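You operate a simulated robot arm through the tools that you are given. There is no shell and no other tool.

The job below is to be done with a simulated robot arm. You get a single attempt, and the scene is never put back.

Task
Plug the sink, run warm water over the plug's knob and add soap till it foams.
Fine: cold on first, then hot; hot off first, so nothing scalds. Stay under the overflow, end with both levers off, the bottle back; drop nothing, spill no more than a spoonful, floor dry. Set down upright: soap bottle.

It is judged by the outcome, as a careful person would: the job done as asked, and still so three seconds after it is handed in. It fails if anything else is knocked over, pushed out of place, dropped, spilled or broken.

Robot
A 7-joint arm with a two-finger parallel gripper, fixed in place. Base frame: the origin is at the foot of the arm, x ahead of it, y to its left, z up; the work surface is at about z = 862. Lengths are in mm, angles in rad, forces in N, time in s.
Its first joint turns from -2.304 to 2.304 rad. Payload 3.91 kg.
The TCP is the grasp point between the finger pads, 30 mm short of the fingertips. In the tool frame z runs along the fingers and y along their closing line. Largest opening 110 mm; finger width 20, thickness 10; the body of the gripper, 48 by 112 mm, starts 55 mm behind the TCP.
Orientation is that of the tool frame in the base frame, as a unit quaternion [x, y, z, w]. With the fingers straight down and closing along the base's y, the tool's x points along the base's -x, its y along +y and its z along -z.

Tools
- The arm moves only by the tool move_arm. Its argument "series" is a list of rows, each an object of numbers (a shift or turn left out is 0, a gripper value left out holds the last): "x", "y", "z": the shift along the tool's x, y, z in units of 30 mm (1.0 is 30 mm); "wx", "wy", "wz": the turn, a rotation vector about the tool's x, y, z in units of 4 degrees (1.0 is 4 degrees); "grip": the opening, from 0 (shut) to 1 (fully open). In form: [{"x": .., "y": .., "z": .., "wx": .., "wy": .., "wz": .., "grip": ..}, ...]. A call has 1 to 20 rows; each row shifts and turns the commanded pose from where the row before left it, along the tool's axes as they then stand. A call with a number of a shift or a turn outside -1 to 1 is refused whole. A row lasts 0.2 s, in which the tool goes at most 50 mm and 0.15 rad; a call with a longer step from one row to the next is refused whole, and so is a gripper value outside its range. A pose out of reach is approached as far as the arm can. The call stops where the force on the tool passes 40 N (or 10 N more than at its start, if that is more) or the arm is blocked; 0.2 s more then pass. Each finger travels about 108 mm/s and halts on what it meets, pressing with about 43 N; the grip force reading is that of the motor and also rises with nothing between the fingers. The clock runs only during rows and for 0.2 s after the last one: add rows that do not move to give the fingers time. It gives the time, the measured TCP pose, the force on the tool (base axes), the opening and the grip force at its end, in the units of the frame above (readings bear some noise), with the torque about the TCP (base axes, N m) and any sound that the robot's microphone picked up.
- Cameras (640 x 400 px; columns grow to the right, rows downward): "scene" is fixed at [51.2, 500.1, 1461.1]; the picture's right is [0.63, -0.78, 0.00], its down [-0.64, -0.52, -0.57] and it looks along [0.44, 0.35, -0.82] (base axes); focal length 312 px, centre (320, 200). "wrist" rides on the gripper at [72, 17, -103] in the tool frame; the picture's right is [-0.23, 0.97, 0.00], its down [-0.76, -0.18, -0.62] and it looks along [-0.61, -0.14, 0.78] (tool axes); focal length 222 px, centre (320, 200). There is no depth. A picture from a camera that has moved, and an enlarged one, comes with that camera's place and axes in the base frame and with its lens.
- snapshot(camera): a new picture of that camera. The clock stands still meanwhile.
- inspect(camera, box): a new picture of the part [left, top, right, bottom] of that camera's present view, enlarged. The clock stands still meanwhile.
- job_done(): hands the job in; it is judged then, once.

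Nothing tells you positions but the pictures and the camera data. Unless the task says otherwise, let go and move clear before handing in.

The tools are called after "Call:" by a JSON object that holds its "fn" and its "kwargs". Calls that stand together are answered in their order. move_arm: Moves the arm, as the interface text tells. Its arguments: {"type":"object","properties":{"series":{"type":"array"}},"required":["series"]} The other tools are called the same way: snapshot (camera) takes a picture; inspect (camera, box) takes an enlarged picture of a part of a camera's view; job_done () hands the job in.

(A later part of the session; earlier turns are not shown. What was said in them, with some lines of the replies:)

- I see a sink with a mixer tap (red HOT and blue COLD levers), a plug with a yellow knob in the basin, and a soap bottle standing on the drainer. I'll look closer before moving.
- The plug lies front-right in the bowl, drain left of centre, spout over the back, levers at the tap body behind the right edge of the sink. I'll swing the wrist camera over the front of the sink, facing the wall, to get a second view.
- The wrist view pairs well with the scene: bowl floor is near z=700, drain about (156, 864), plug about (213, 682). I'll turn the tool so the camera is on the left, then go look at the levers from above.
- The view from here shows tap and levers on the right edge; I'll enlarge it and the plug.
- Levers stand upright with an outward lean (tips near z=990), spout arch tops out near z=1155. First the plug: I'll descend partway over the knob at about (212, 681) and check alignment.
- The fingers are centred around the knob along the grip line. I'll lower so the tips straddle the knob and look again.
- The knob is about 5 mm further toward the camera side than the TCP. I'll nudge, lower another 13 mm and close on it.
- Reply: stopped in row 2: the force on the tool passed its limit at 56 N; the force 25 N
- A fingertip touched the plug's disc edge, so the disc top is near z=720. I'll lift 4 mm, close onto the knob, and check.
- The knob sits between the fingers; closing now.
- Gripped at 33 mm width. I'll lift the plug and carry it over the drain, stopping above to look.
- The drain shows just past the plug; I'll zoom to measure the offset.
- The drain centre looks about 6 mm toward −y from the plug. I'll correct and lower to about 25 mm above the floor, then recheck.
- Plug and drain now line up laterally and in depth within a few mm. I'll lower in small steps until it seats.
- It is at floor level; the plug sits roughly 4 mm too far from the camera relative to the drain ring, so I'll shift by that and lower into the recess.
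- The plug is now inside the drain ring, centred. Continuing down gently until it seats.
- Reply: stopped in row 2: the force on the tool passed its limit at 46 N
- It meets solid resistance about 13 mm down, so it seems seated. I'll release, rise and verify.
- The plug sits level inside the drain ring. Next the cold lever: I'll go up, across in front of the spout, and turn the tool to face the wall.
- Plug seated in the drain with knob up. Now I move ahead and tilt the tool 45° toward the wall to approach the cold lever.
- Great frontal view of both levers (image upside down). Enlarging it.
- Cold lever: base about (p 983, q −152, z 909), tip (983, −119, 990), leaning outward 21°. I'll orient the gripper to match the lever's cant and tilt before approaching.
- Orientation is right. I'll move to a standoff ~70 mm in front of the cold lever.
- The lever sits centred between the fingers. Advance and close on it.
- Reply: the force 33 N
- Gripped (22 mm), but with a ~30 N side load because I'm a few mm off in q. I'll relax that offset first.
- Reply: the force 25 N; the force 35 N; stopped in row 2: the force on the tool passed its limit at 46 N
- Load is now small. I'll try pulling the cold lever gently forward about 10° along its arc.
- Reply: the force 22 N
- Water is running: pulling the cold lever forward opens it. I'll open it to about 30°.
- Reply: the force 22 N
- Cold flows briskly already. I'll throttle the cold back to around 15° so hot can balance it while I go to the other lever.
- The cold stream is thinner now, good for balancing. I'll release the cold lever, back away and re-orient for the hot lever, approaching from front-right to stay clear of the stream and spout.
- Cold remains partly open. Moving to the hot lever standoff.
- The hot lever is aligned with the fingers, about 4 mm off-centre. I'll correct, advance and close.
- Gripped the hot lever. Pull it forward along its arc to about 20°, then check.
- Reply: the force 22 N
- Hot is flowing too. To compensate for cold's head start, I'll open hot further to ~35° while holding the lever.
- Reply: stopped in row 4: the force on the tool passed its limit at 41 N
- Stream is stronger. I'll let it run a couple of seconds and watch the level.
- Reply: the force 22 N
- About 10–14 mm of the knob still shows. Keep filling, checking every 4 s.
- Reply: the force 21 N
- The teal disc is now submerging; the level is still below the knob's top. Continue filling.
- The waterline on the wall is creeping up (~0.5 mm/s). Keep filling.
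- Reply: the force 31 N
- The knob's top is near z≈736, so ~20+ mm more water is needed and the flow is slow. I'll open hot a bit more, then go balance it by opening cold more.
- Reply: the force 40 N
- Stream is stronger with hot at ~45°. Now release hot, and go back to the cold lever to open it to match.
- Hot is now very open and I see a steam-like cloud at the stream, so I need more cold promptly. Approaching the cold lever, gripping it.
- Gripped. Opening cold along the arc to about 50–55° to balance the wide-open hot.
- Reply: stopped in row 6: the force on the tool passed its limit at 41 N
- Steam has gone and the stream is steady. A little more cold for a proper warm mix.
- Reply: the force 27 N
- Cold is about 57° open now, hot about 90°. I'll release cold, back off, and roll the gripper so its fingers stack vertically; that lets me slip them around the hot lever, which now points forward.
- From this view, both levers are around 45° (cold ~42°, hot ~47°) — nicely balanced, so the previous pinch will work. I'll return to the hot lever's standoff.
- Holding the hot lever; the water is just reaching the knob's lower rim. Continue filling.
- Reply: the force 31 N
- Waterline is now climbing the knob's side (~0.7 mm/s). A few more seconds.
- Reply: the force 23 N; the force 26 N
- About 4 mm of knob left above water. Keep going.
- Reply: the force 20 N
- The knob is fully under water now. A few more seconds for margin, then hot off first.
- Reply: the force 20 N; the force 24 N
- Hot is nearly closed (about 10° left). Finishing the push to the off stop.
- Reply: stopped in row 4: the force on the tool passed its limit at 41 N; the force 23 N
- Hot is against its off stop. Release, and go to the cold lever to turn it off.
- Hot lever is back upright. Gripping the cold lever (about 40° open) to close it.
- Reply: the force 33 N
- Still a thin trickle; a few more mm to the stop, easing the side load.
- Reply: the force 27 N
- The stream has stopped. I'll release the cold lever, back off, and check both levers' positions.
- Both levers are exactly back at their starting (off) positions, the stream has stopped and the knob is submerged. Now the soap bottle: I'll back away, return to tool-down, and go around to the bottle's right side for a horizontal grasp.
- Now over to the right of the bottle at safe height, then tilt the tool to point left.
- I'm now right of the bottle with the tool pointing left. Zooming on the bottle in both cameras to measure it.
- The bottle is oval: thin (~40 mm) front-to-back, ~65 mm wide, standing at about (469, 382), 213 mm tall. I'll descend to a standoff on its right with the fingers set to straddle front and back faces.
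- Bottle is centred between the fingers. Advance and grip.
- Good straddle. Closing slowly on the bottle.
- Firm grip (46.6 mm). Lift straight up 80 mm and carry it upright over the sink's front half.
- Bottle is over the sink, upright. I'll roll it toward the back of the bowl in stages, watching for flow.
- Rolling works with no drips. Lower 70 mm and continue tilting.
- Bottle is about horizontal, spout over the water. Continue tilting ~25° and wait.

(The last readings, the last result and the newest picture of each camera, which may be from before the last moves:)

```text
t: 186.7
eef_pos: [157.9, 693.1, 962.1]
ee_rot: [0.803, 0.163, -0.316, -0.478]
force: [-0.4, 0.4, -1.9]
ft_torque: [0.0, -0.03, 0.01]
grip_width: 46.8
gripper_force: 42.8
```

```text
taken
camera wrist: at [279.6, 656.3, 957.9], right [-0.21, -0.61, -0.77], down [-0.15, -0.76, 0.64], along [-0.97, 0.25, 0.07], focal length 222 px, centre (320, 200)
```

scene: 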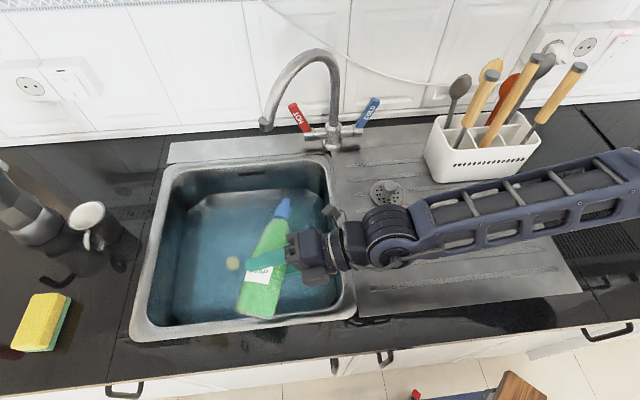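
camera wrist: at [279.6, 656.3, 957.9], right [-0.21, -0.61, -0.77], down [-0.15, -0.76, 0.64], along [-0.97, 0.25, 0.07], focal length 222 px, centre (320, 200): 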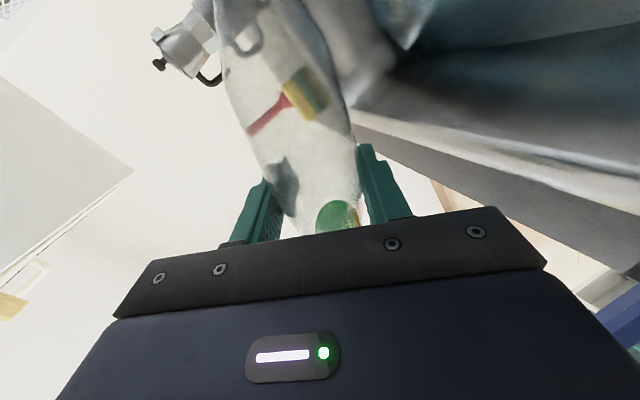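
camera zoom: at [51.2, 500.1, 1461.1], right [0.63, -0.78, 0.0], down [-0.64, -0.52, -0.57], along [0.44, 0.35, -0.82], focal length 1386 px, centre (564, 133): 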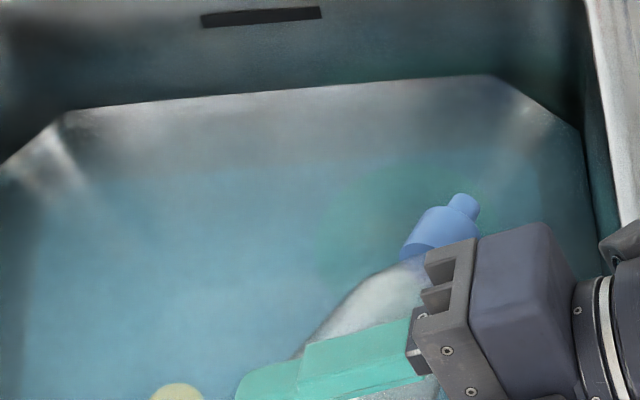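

The bottle looks much emptier but I see no stream or foam yet. I'll tilt it back up and check the soap level and the water.

Call:
{"fn": "move_arm", "kwargs": {"series": [{"wz": -1}, {"wz": -1}, {"wz": -1}, {"wz": -1}, {"wz": -1}, {"wz": -1}, {"wz": -1}, {"wz": -1}, {"wz": -1}, {"wz": -1}, {"wz": -1}, {"wz": -1}]}}

Call:
{"fn": "inspect", "kwargs": {"camera": "scene", "box": [150, 130, 350, 330]}}

```text
t: 189.3
eef_pos: [157.3, 692.9, 961.2]
ee_rot: [0.667, 0.477, -0.094, -0.565]
force: [-1.6, -0.2, -2.1]
ft_torque: [-0.02, -0.02, -0.01]
grip_width: 46.9
gripper_force: 43.2
```

```text
2.00 times, centred on (250, 230) of scene
camera zoom: at [51.2, 500.1, 1461.1], right [0.63, -0.78, 0.0], down [-0.64, -0.52, -0.57], along [0.44, 0.35, -0.82], focal length 624 px, centre (460, 140)
```

zoom: 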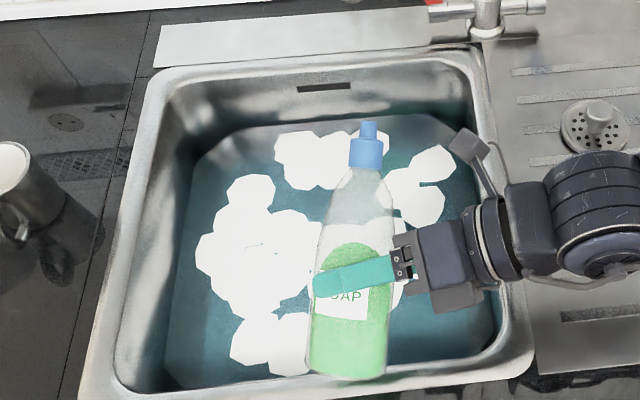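

Foam is spreading over the water. I'll bring the bottle back upright over the sink and let any drip fall there.

Call:
{"fn": "move_arm", "kwargs": {"series": [{"wz": -1}, {"wz": -1}, {"wz": -1}, {"wz": -1}, {"wz": -1}, {"wz": -1}, {"wz": -1}, {"wz": -1}, {"wz": -1}, {"wz": -1}, {"wz": -1}, {"wz": -1}, {"wz": -1}, {"wz": -1}, {"wz": -1}, {"wz": -1}, {}, {}, {}, {}]}}

Call:
{"fn": "snapshot", "kwargs": {"camera": "scene"}}

Call:
{"fn": "inspect", "kwargs": {"camera": "scene", "box": [150, 130, 350, 330]}}

```text
t: 193.5
eef_pos: [158.3, 693.1, 960.5]
ee_rot: [0.313, 0.758, 0.219, -0.528]
force: [0.3, 0.7, -1.0]
ft_torque: [-0.03, -0.02, 0.0]
grip_width: 46.6
gripper_force: 43.0
```

```text
taken
```

scene: 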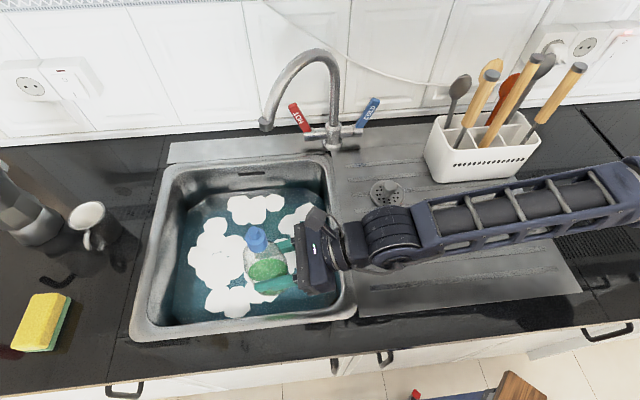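

```text
2.00 times, centred on (250, 230) of scene
camera zoom: at [51.2, 500.1, 1461.1], right [0.63, -0.78, 0.0], down [-0.64, -0.52, -0.57], along [0.44, 0.35, -0.82], focal length 624 px, centre (460, 140)
```

zoom: 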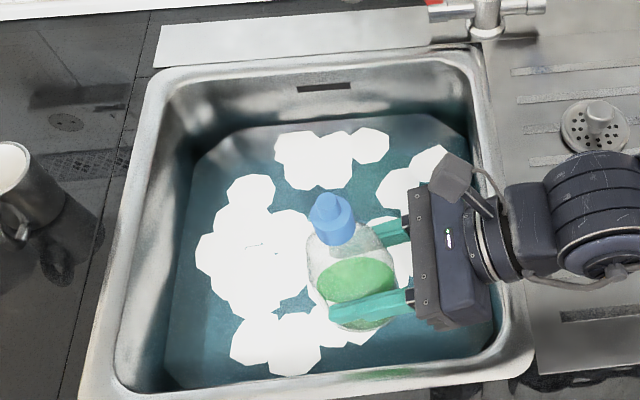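

Good foam. The bottle is upright; I'll raise it, carry it back along the same path, and hover over its original spot.

Call:
{"fn": "move_arm", "kwargs": {"series": [{"x": 0.73, "z": -0.267}, {"x": 0.73, "z": -0.267}, {"x": 0.735, "z": -0.267}, {"x": -0.17, "z": -0.46}, {"x": -0.336, "z": -0.924}, {"x": -0.336, "z": -0.924}, {"x": -0.336, "z": -0.924}, {"x": -0.336, "z": -0.924}, {"x": -0.336, "z": -0.924}, {"x": -0.336, "z": -0.924}, {"x": -0.336, "z": -0.924}, {"x": -0.336, "z": -0.924}, {"x": -0.336, "z": -0.924}, {"x": -0.336, "z": -0.924}, {"x": -0.336, "z": -0.924}, {"x": -0.336, "z": -0.924}, {"x": -0.336, "z": -0.924}, {"x": -0.336, "z": -0.924}, {"x": -0.17, "z": -0.46}, {}]}}

Call:
{"fn": "snapshot", "kwargs": {"camera": "scene"}}

Call:
{"fn": "inspect", "kwargs": {"camera": "scene", "box": [130, 140, 370, 350]}}

```text
t: 197.7
eef_pos: [470.2, 381.0, 1031.7]
ee_rot: [0.313, 0.757, 0.219, -0.53]
force: [0.4, -0.1, -1.8]
ft_torque: [0.0, 0.0, -0.01]
grip_width: 46.8
gripper_force: 42.7
```

```text
taken
```

scene: 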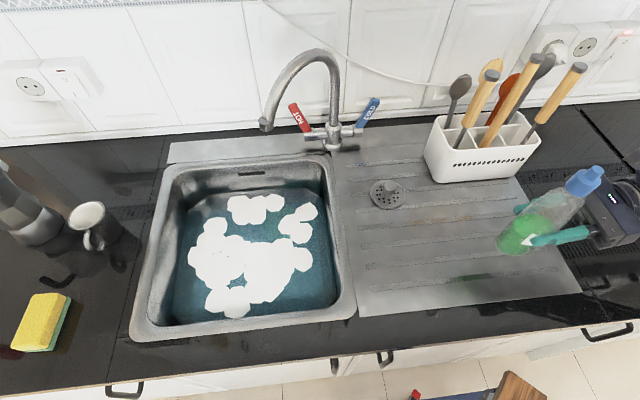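

```text
1.90 times, centred on (250, 245) of scene
camera zoom: at [51.2, 500.1, 1461.1], right [0.63, -0.78, 0.0], down [-0.64, -0.52, -0.57], along [0.44, 0.35, -0.82], focal length 594 px, centre (453, 114)
```

zoom: 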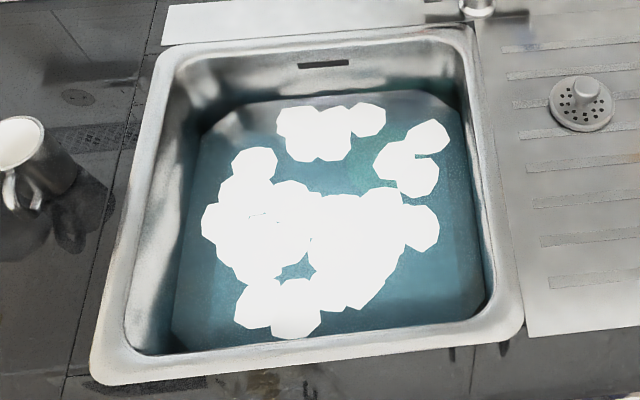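

Rim is clean and the foam stands. Lowering the bottle onto its original spot, slowing at the end.

Call:
{"fn": "move_arm", "kwargs": {"series": [{"x": -0.7, "z": 0.255}, {"x": -0.8, "z": 0.291}, {"x": -0.6, "z": 0.218}, {"x": -0.35, "z": 0.127}, {"x": -0.15, "z": 0.055}, {}]}}

Call:
{"fn": "inspect", "kwargs": {"camera": "scene", "box": [440, 170, 640, 300]}}

```text
t: 199.1
eef_pos: [470.8, 379.7, 949.0]
ee_rot: [0.314, 0.757, 0.22, -0.529]
force: [-0.1, -0.4, -2.6]
ft_torque: [-0.08, -0.02, 0.02]
grip_width: 46.9
gripper_force: 43.1
```

```text
3.08 times, centred on (540, 235) of scene
camera zoom: at [51.2, 500.1, 1461.1], right [0.63, -0.78, 0.0], down [-0.64, -0.52, -0.57], along [0.44, 0.35, -0.82], focal length 959 px, centre (-357, 92)
```

zoom: 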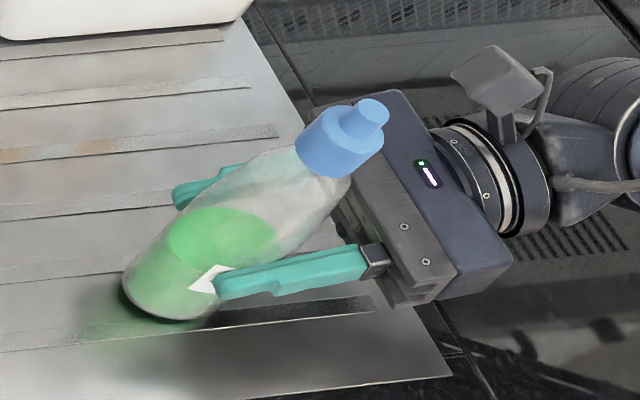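

About 5 mm left; easing down to contact.

Call:
{"fn": "move_arm", "kwargs": {"series": [{"x": -0.06, "z": 0.022}, {"x": -0.05, "z": 0.018}, {"x": -0.04, "z": 0.015}, {}, {}]}}

```text
t: 200.3
eef_pos: [470.6, 381.0, 944.6]
ee_rot: [0.314, 0.757, 0.221, -0.53]
force: [0.3, 0.2, -2.2]
ft_torque: [-0.04, 0.0, -0.02]
grip_width: 46.6
gripper_force: 43.0
```

Call:
{"fn": "move_arm", "kwargs": {"series": [{"x": -0.02, "z": 0.007}, {"x": -0.02, "z": 0.007}, {}, {}]}}

Call:
{"fn": "inspect", "kwargs": {"camera": "scene", "box": [440, 170, 640, 300]}}

```text
t: 201.3
eef_pos: [471.2, 380.1, 944.6]
ee_rot: [0.312, 0.758, 0.219, -0.529]
force: [-2.9, 3.9, 13.8]
ft_torque: [0.27, 0.23, 0.02]
grip_width: 46.6
gripper_force: 43.5
```

```text
3.08 times, centred on (540, 235) of scene
camera zoom: at [51.2, 500.1, 1461.1], right [0.63, -0.78, 0.0], down [-0.64, -0.52, -0.57], along [0.44, 0.35, -0.82], focal length 959 px, centre (-357, 92)
```

zoom: 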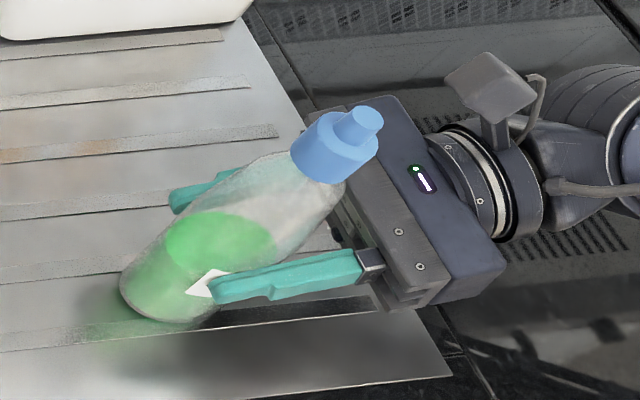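

The bottle is standing in contact at its old spot. I'll ease the load, open slowly and check it stands.

Call:
{"fn": "move_arm", "kwargs": {"series": [{"x": 0.02, "z": -0.007}, {}, {"grip": 0.44}, {"grip": 0.48}, {"grip": 0.55}, {"grip": 0.65}, {"grip": 0.75}, {}]}}

Call:
{"fn": "inspect", "kwargs": {"camera": "scene", "box": [440, 170, 640, 300]}}

Call:
{"fn": "snapshot", "kwargs": {"camera": "wrist"}}

```text
t: 203.1
eef_pos: [471.5, 380.4, 942.6]
ee_rot: [0.314, 0.757, 0.22, -0.529]
force: [-0.7, -0.1, -0.4]
ft_torque: [-0.01, 0.02, 0.0]
grip_width: 82.5
gripper_force: 0.0
```

```text
3.08 times, centred on (540, 235) of scene
camera zoom: at [51.2, 500.1, 1461.1], right [0.63, -0.78, 0.0], down [-0.64, -0.52, -0.57], along [0.44, 0.35, -0.82], focal length 959 px, centre (-357, 92)
```

zoom: 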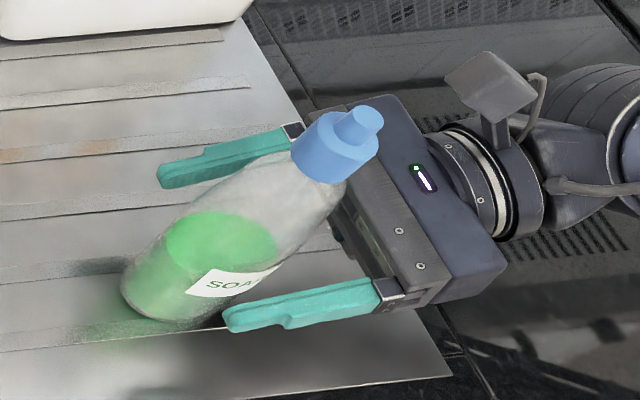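

```text
taken
camera wrist: at [533.5, 339.9, 1048.5], right [0.74, 0.63, -0.21], down [0.47, -0.72, -0.5], along [-0.47, 0.27, -0.84], focal length 222 px, centre (320, 200)
```

wrist: 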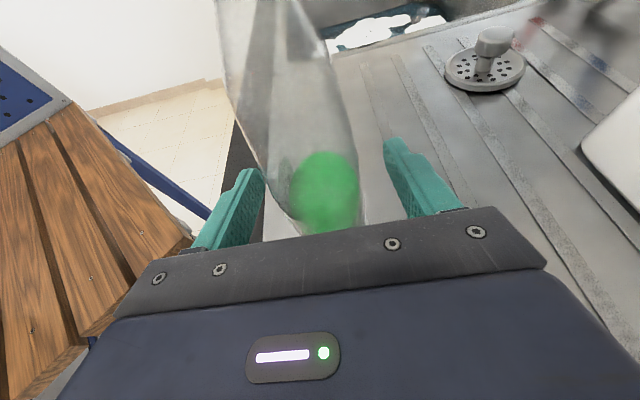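

Bottle stands upright at its original spot. I'll back the fingers straight out to the right and up, then check everything.

Call:
{"fn": "move_arm", "kwargs": {"series": [{"z": -0.5}, {"z": -0.8}, {"z": -0.8}, {"z": -0.8}, {"z": -0.8}, {"x": 0.8, "z": -0.3}, {"x": 0.9, "z": -0.3}, {"x": 0.9, "z": -0.3}, {"x": 0.9, "z": -0.3}, {"x": 0.9, "z": -0.3}, {}]}}

Call:
{"fn": "snapshot", "kwargs": {"camera": "scene"}}

Call:
{"fn": "inspect", "kwargs": {"camera": "scene", "box": [130, 70, 390, 340]}}

Call:
{"fn": "inspect", "kwargs": {"camera": "scene", "box": [460, 195, 580, 290]}}

Call:
{"fn": "inspect", "kwargs": {"camera": "scene", "box": [60, 320, 640, 400]}}

```text
t: 205.5
eef_pos: [541.4, 310.4, 1120.6]
ee_rot: [0.313, 0.758, 0.219, -0.528]
force: [0.3, 0.1, -0.3]
ft_torque: [-0.04, -0.02, -0.01]
grip_width: 82.6
gripper_force: 0.1
```

```text
taken
```

scene: 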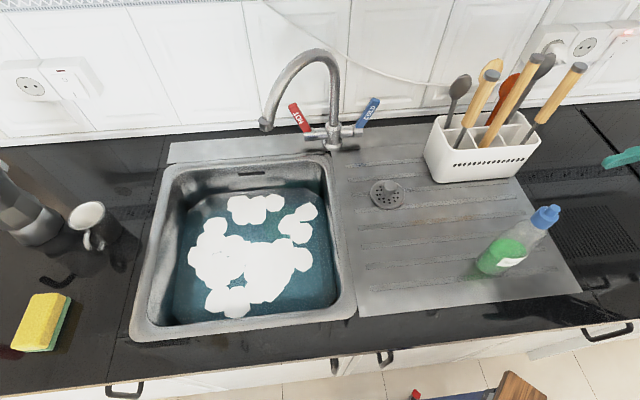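

```text
1.48 times, centred on (260, 205) of scene
camera zoom: at [51.2, 500.1, 1461.1], right [0.63, -0.78, 0.0], down [-0.64, -0.52, -0.57], along [0.44, 0.35, -0.82], focal length 462 px, centre (409, 193)
```

zoom: 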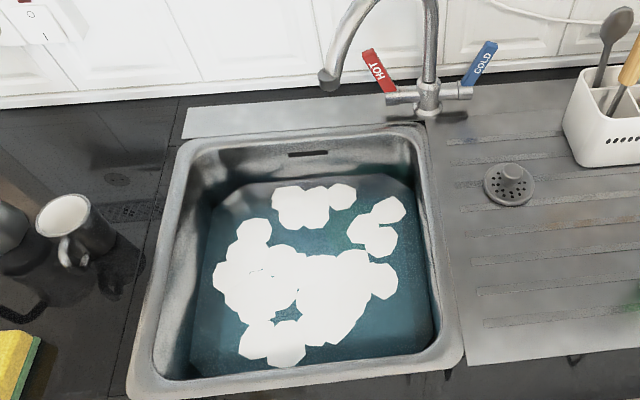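

```text
4.21 times, centred on (520, 242) of scene
camera zoom: at [51.2, 500.1, 1461.1], right [0.63, -0.78, 0.0], down [-0.64, -0.52, -0.57], along [0.44, 0.35, -0.82], focal length 1313 px, centre (-522, 21)
```

zoom: 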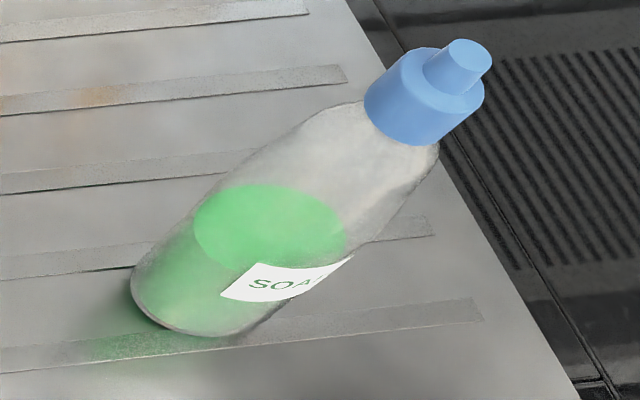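

```text
1.10 times, centred on (350, 360) of scene
camera zoom: at [51.2, 500.1, 1461.1], right [0.63, -0.78, 0.0], down [-0.64, -0.52, -0.57], along [0.44, 0.35, -0.82], focal length 344 px, centre (287, 23)
```

zoom: 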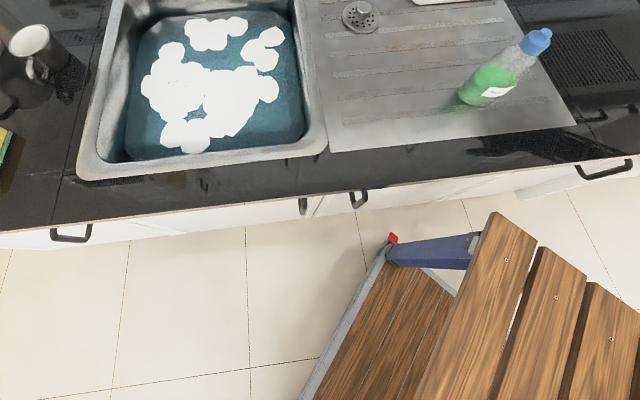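

Everything checks out: the plug is seated, the water covers the knob with foam on top and sits well below the overflow, and both levers are off. The bottle stands upright in its old place, the counter and floor look dry, and the arm is clear. Handing in.

Call:
{"fn": "job_done", "kwargs": {}}

```text
The job is handed in.
```

I plugged the sink and filled it with warm water until the plug's knob was covered, well below the overflow. I then added soap, and it foamed.

- **Taps:** Cold went on first, then hot. Hot went off first, then cold, and both levers are back in their off positions.
- **Too hot for a few seconds:** Partway through filling, hot was open much further than cold and what looked like steam rose from the stream. I opened the cold tap further and it cleared. I had no way to measure the temperature, so "warm" is judged from the lever positions.
- **Soap bottle:** It is standing upright on its original spot.
- **Spills:** The final pictures show no spills, a dry floor and nothing knocked over.
- **Knob:** I saw it fully under water and kept filling for a few more seconds. Foam covers it now, so I couldn't see it directly at the end, but the water line hadn't visibly dropped.
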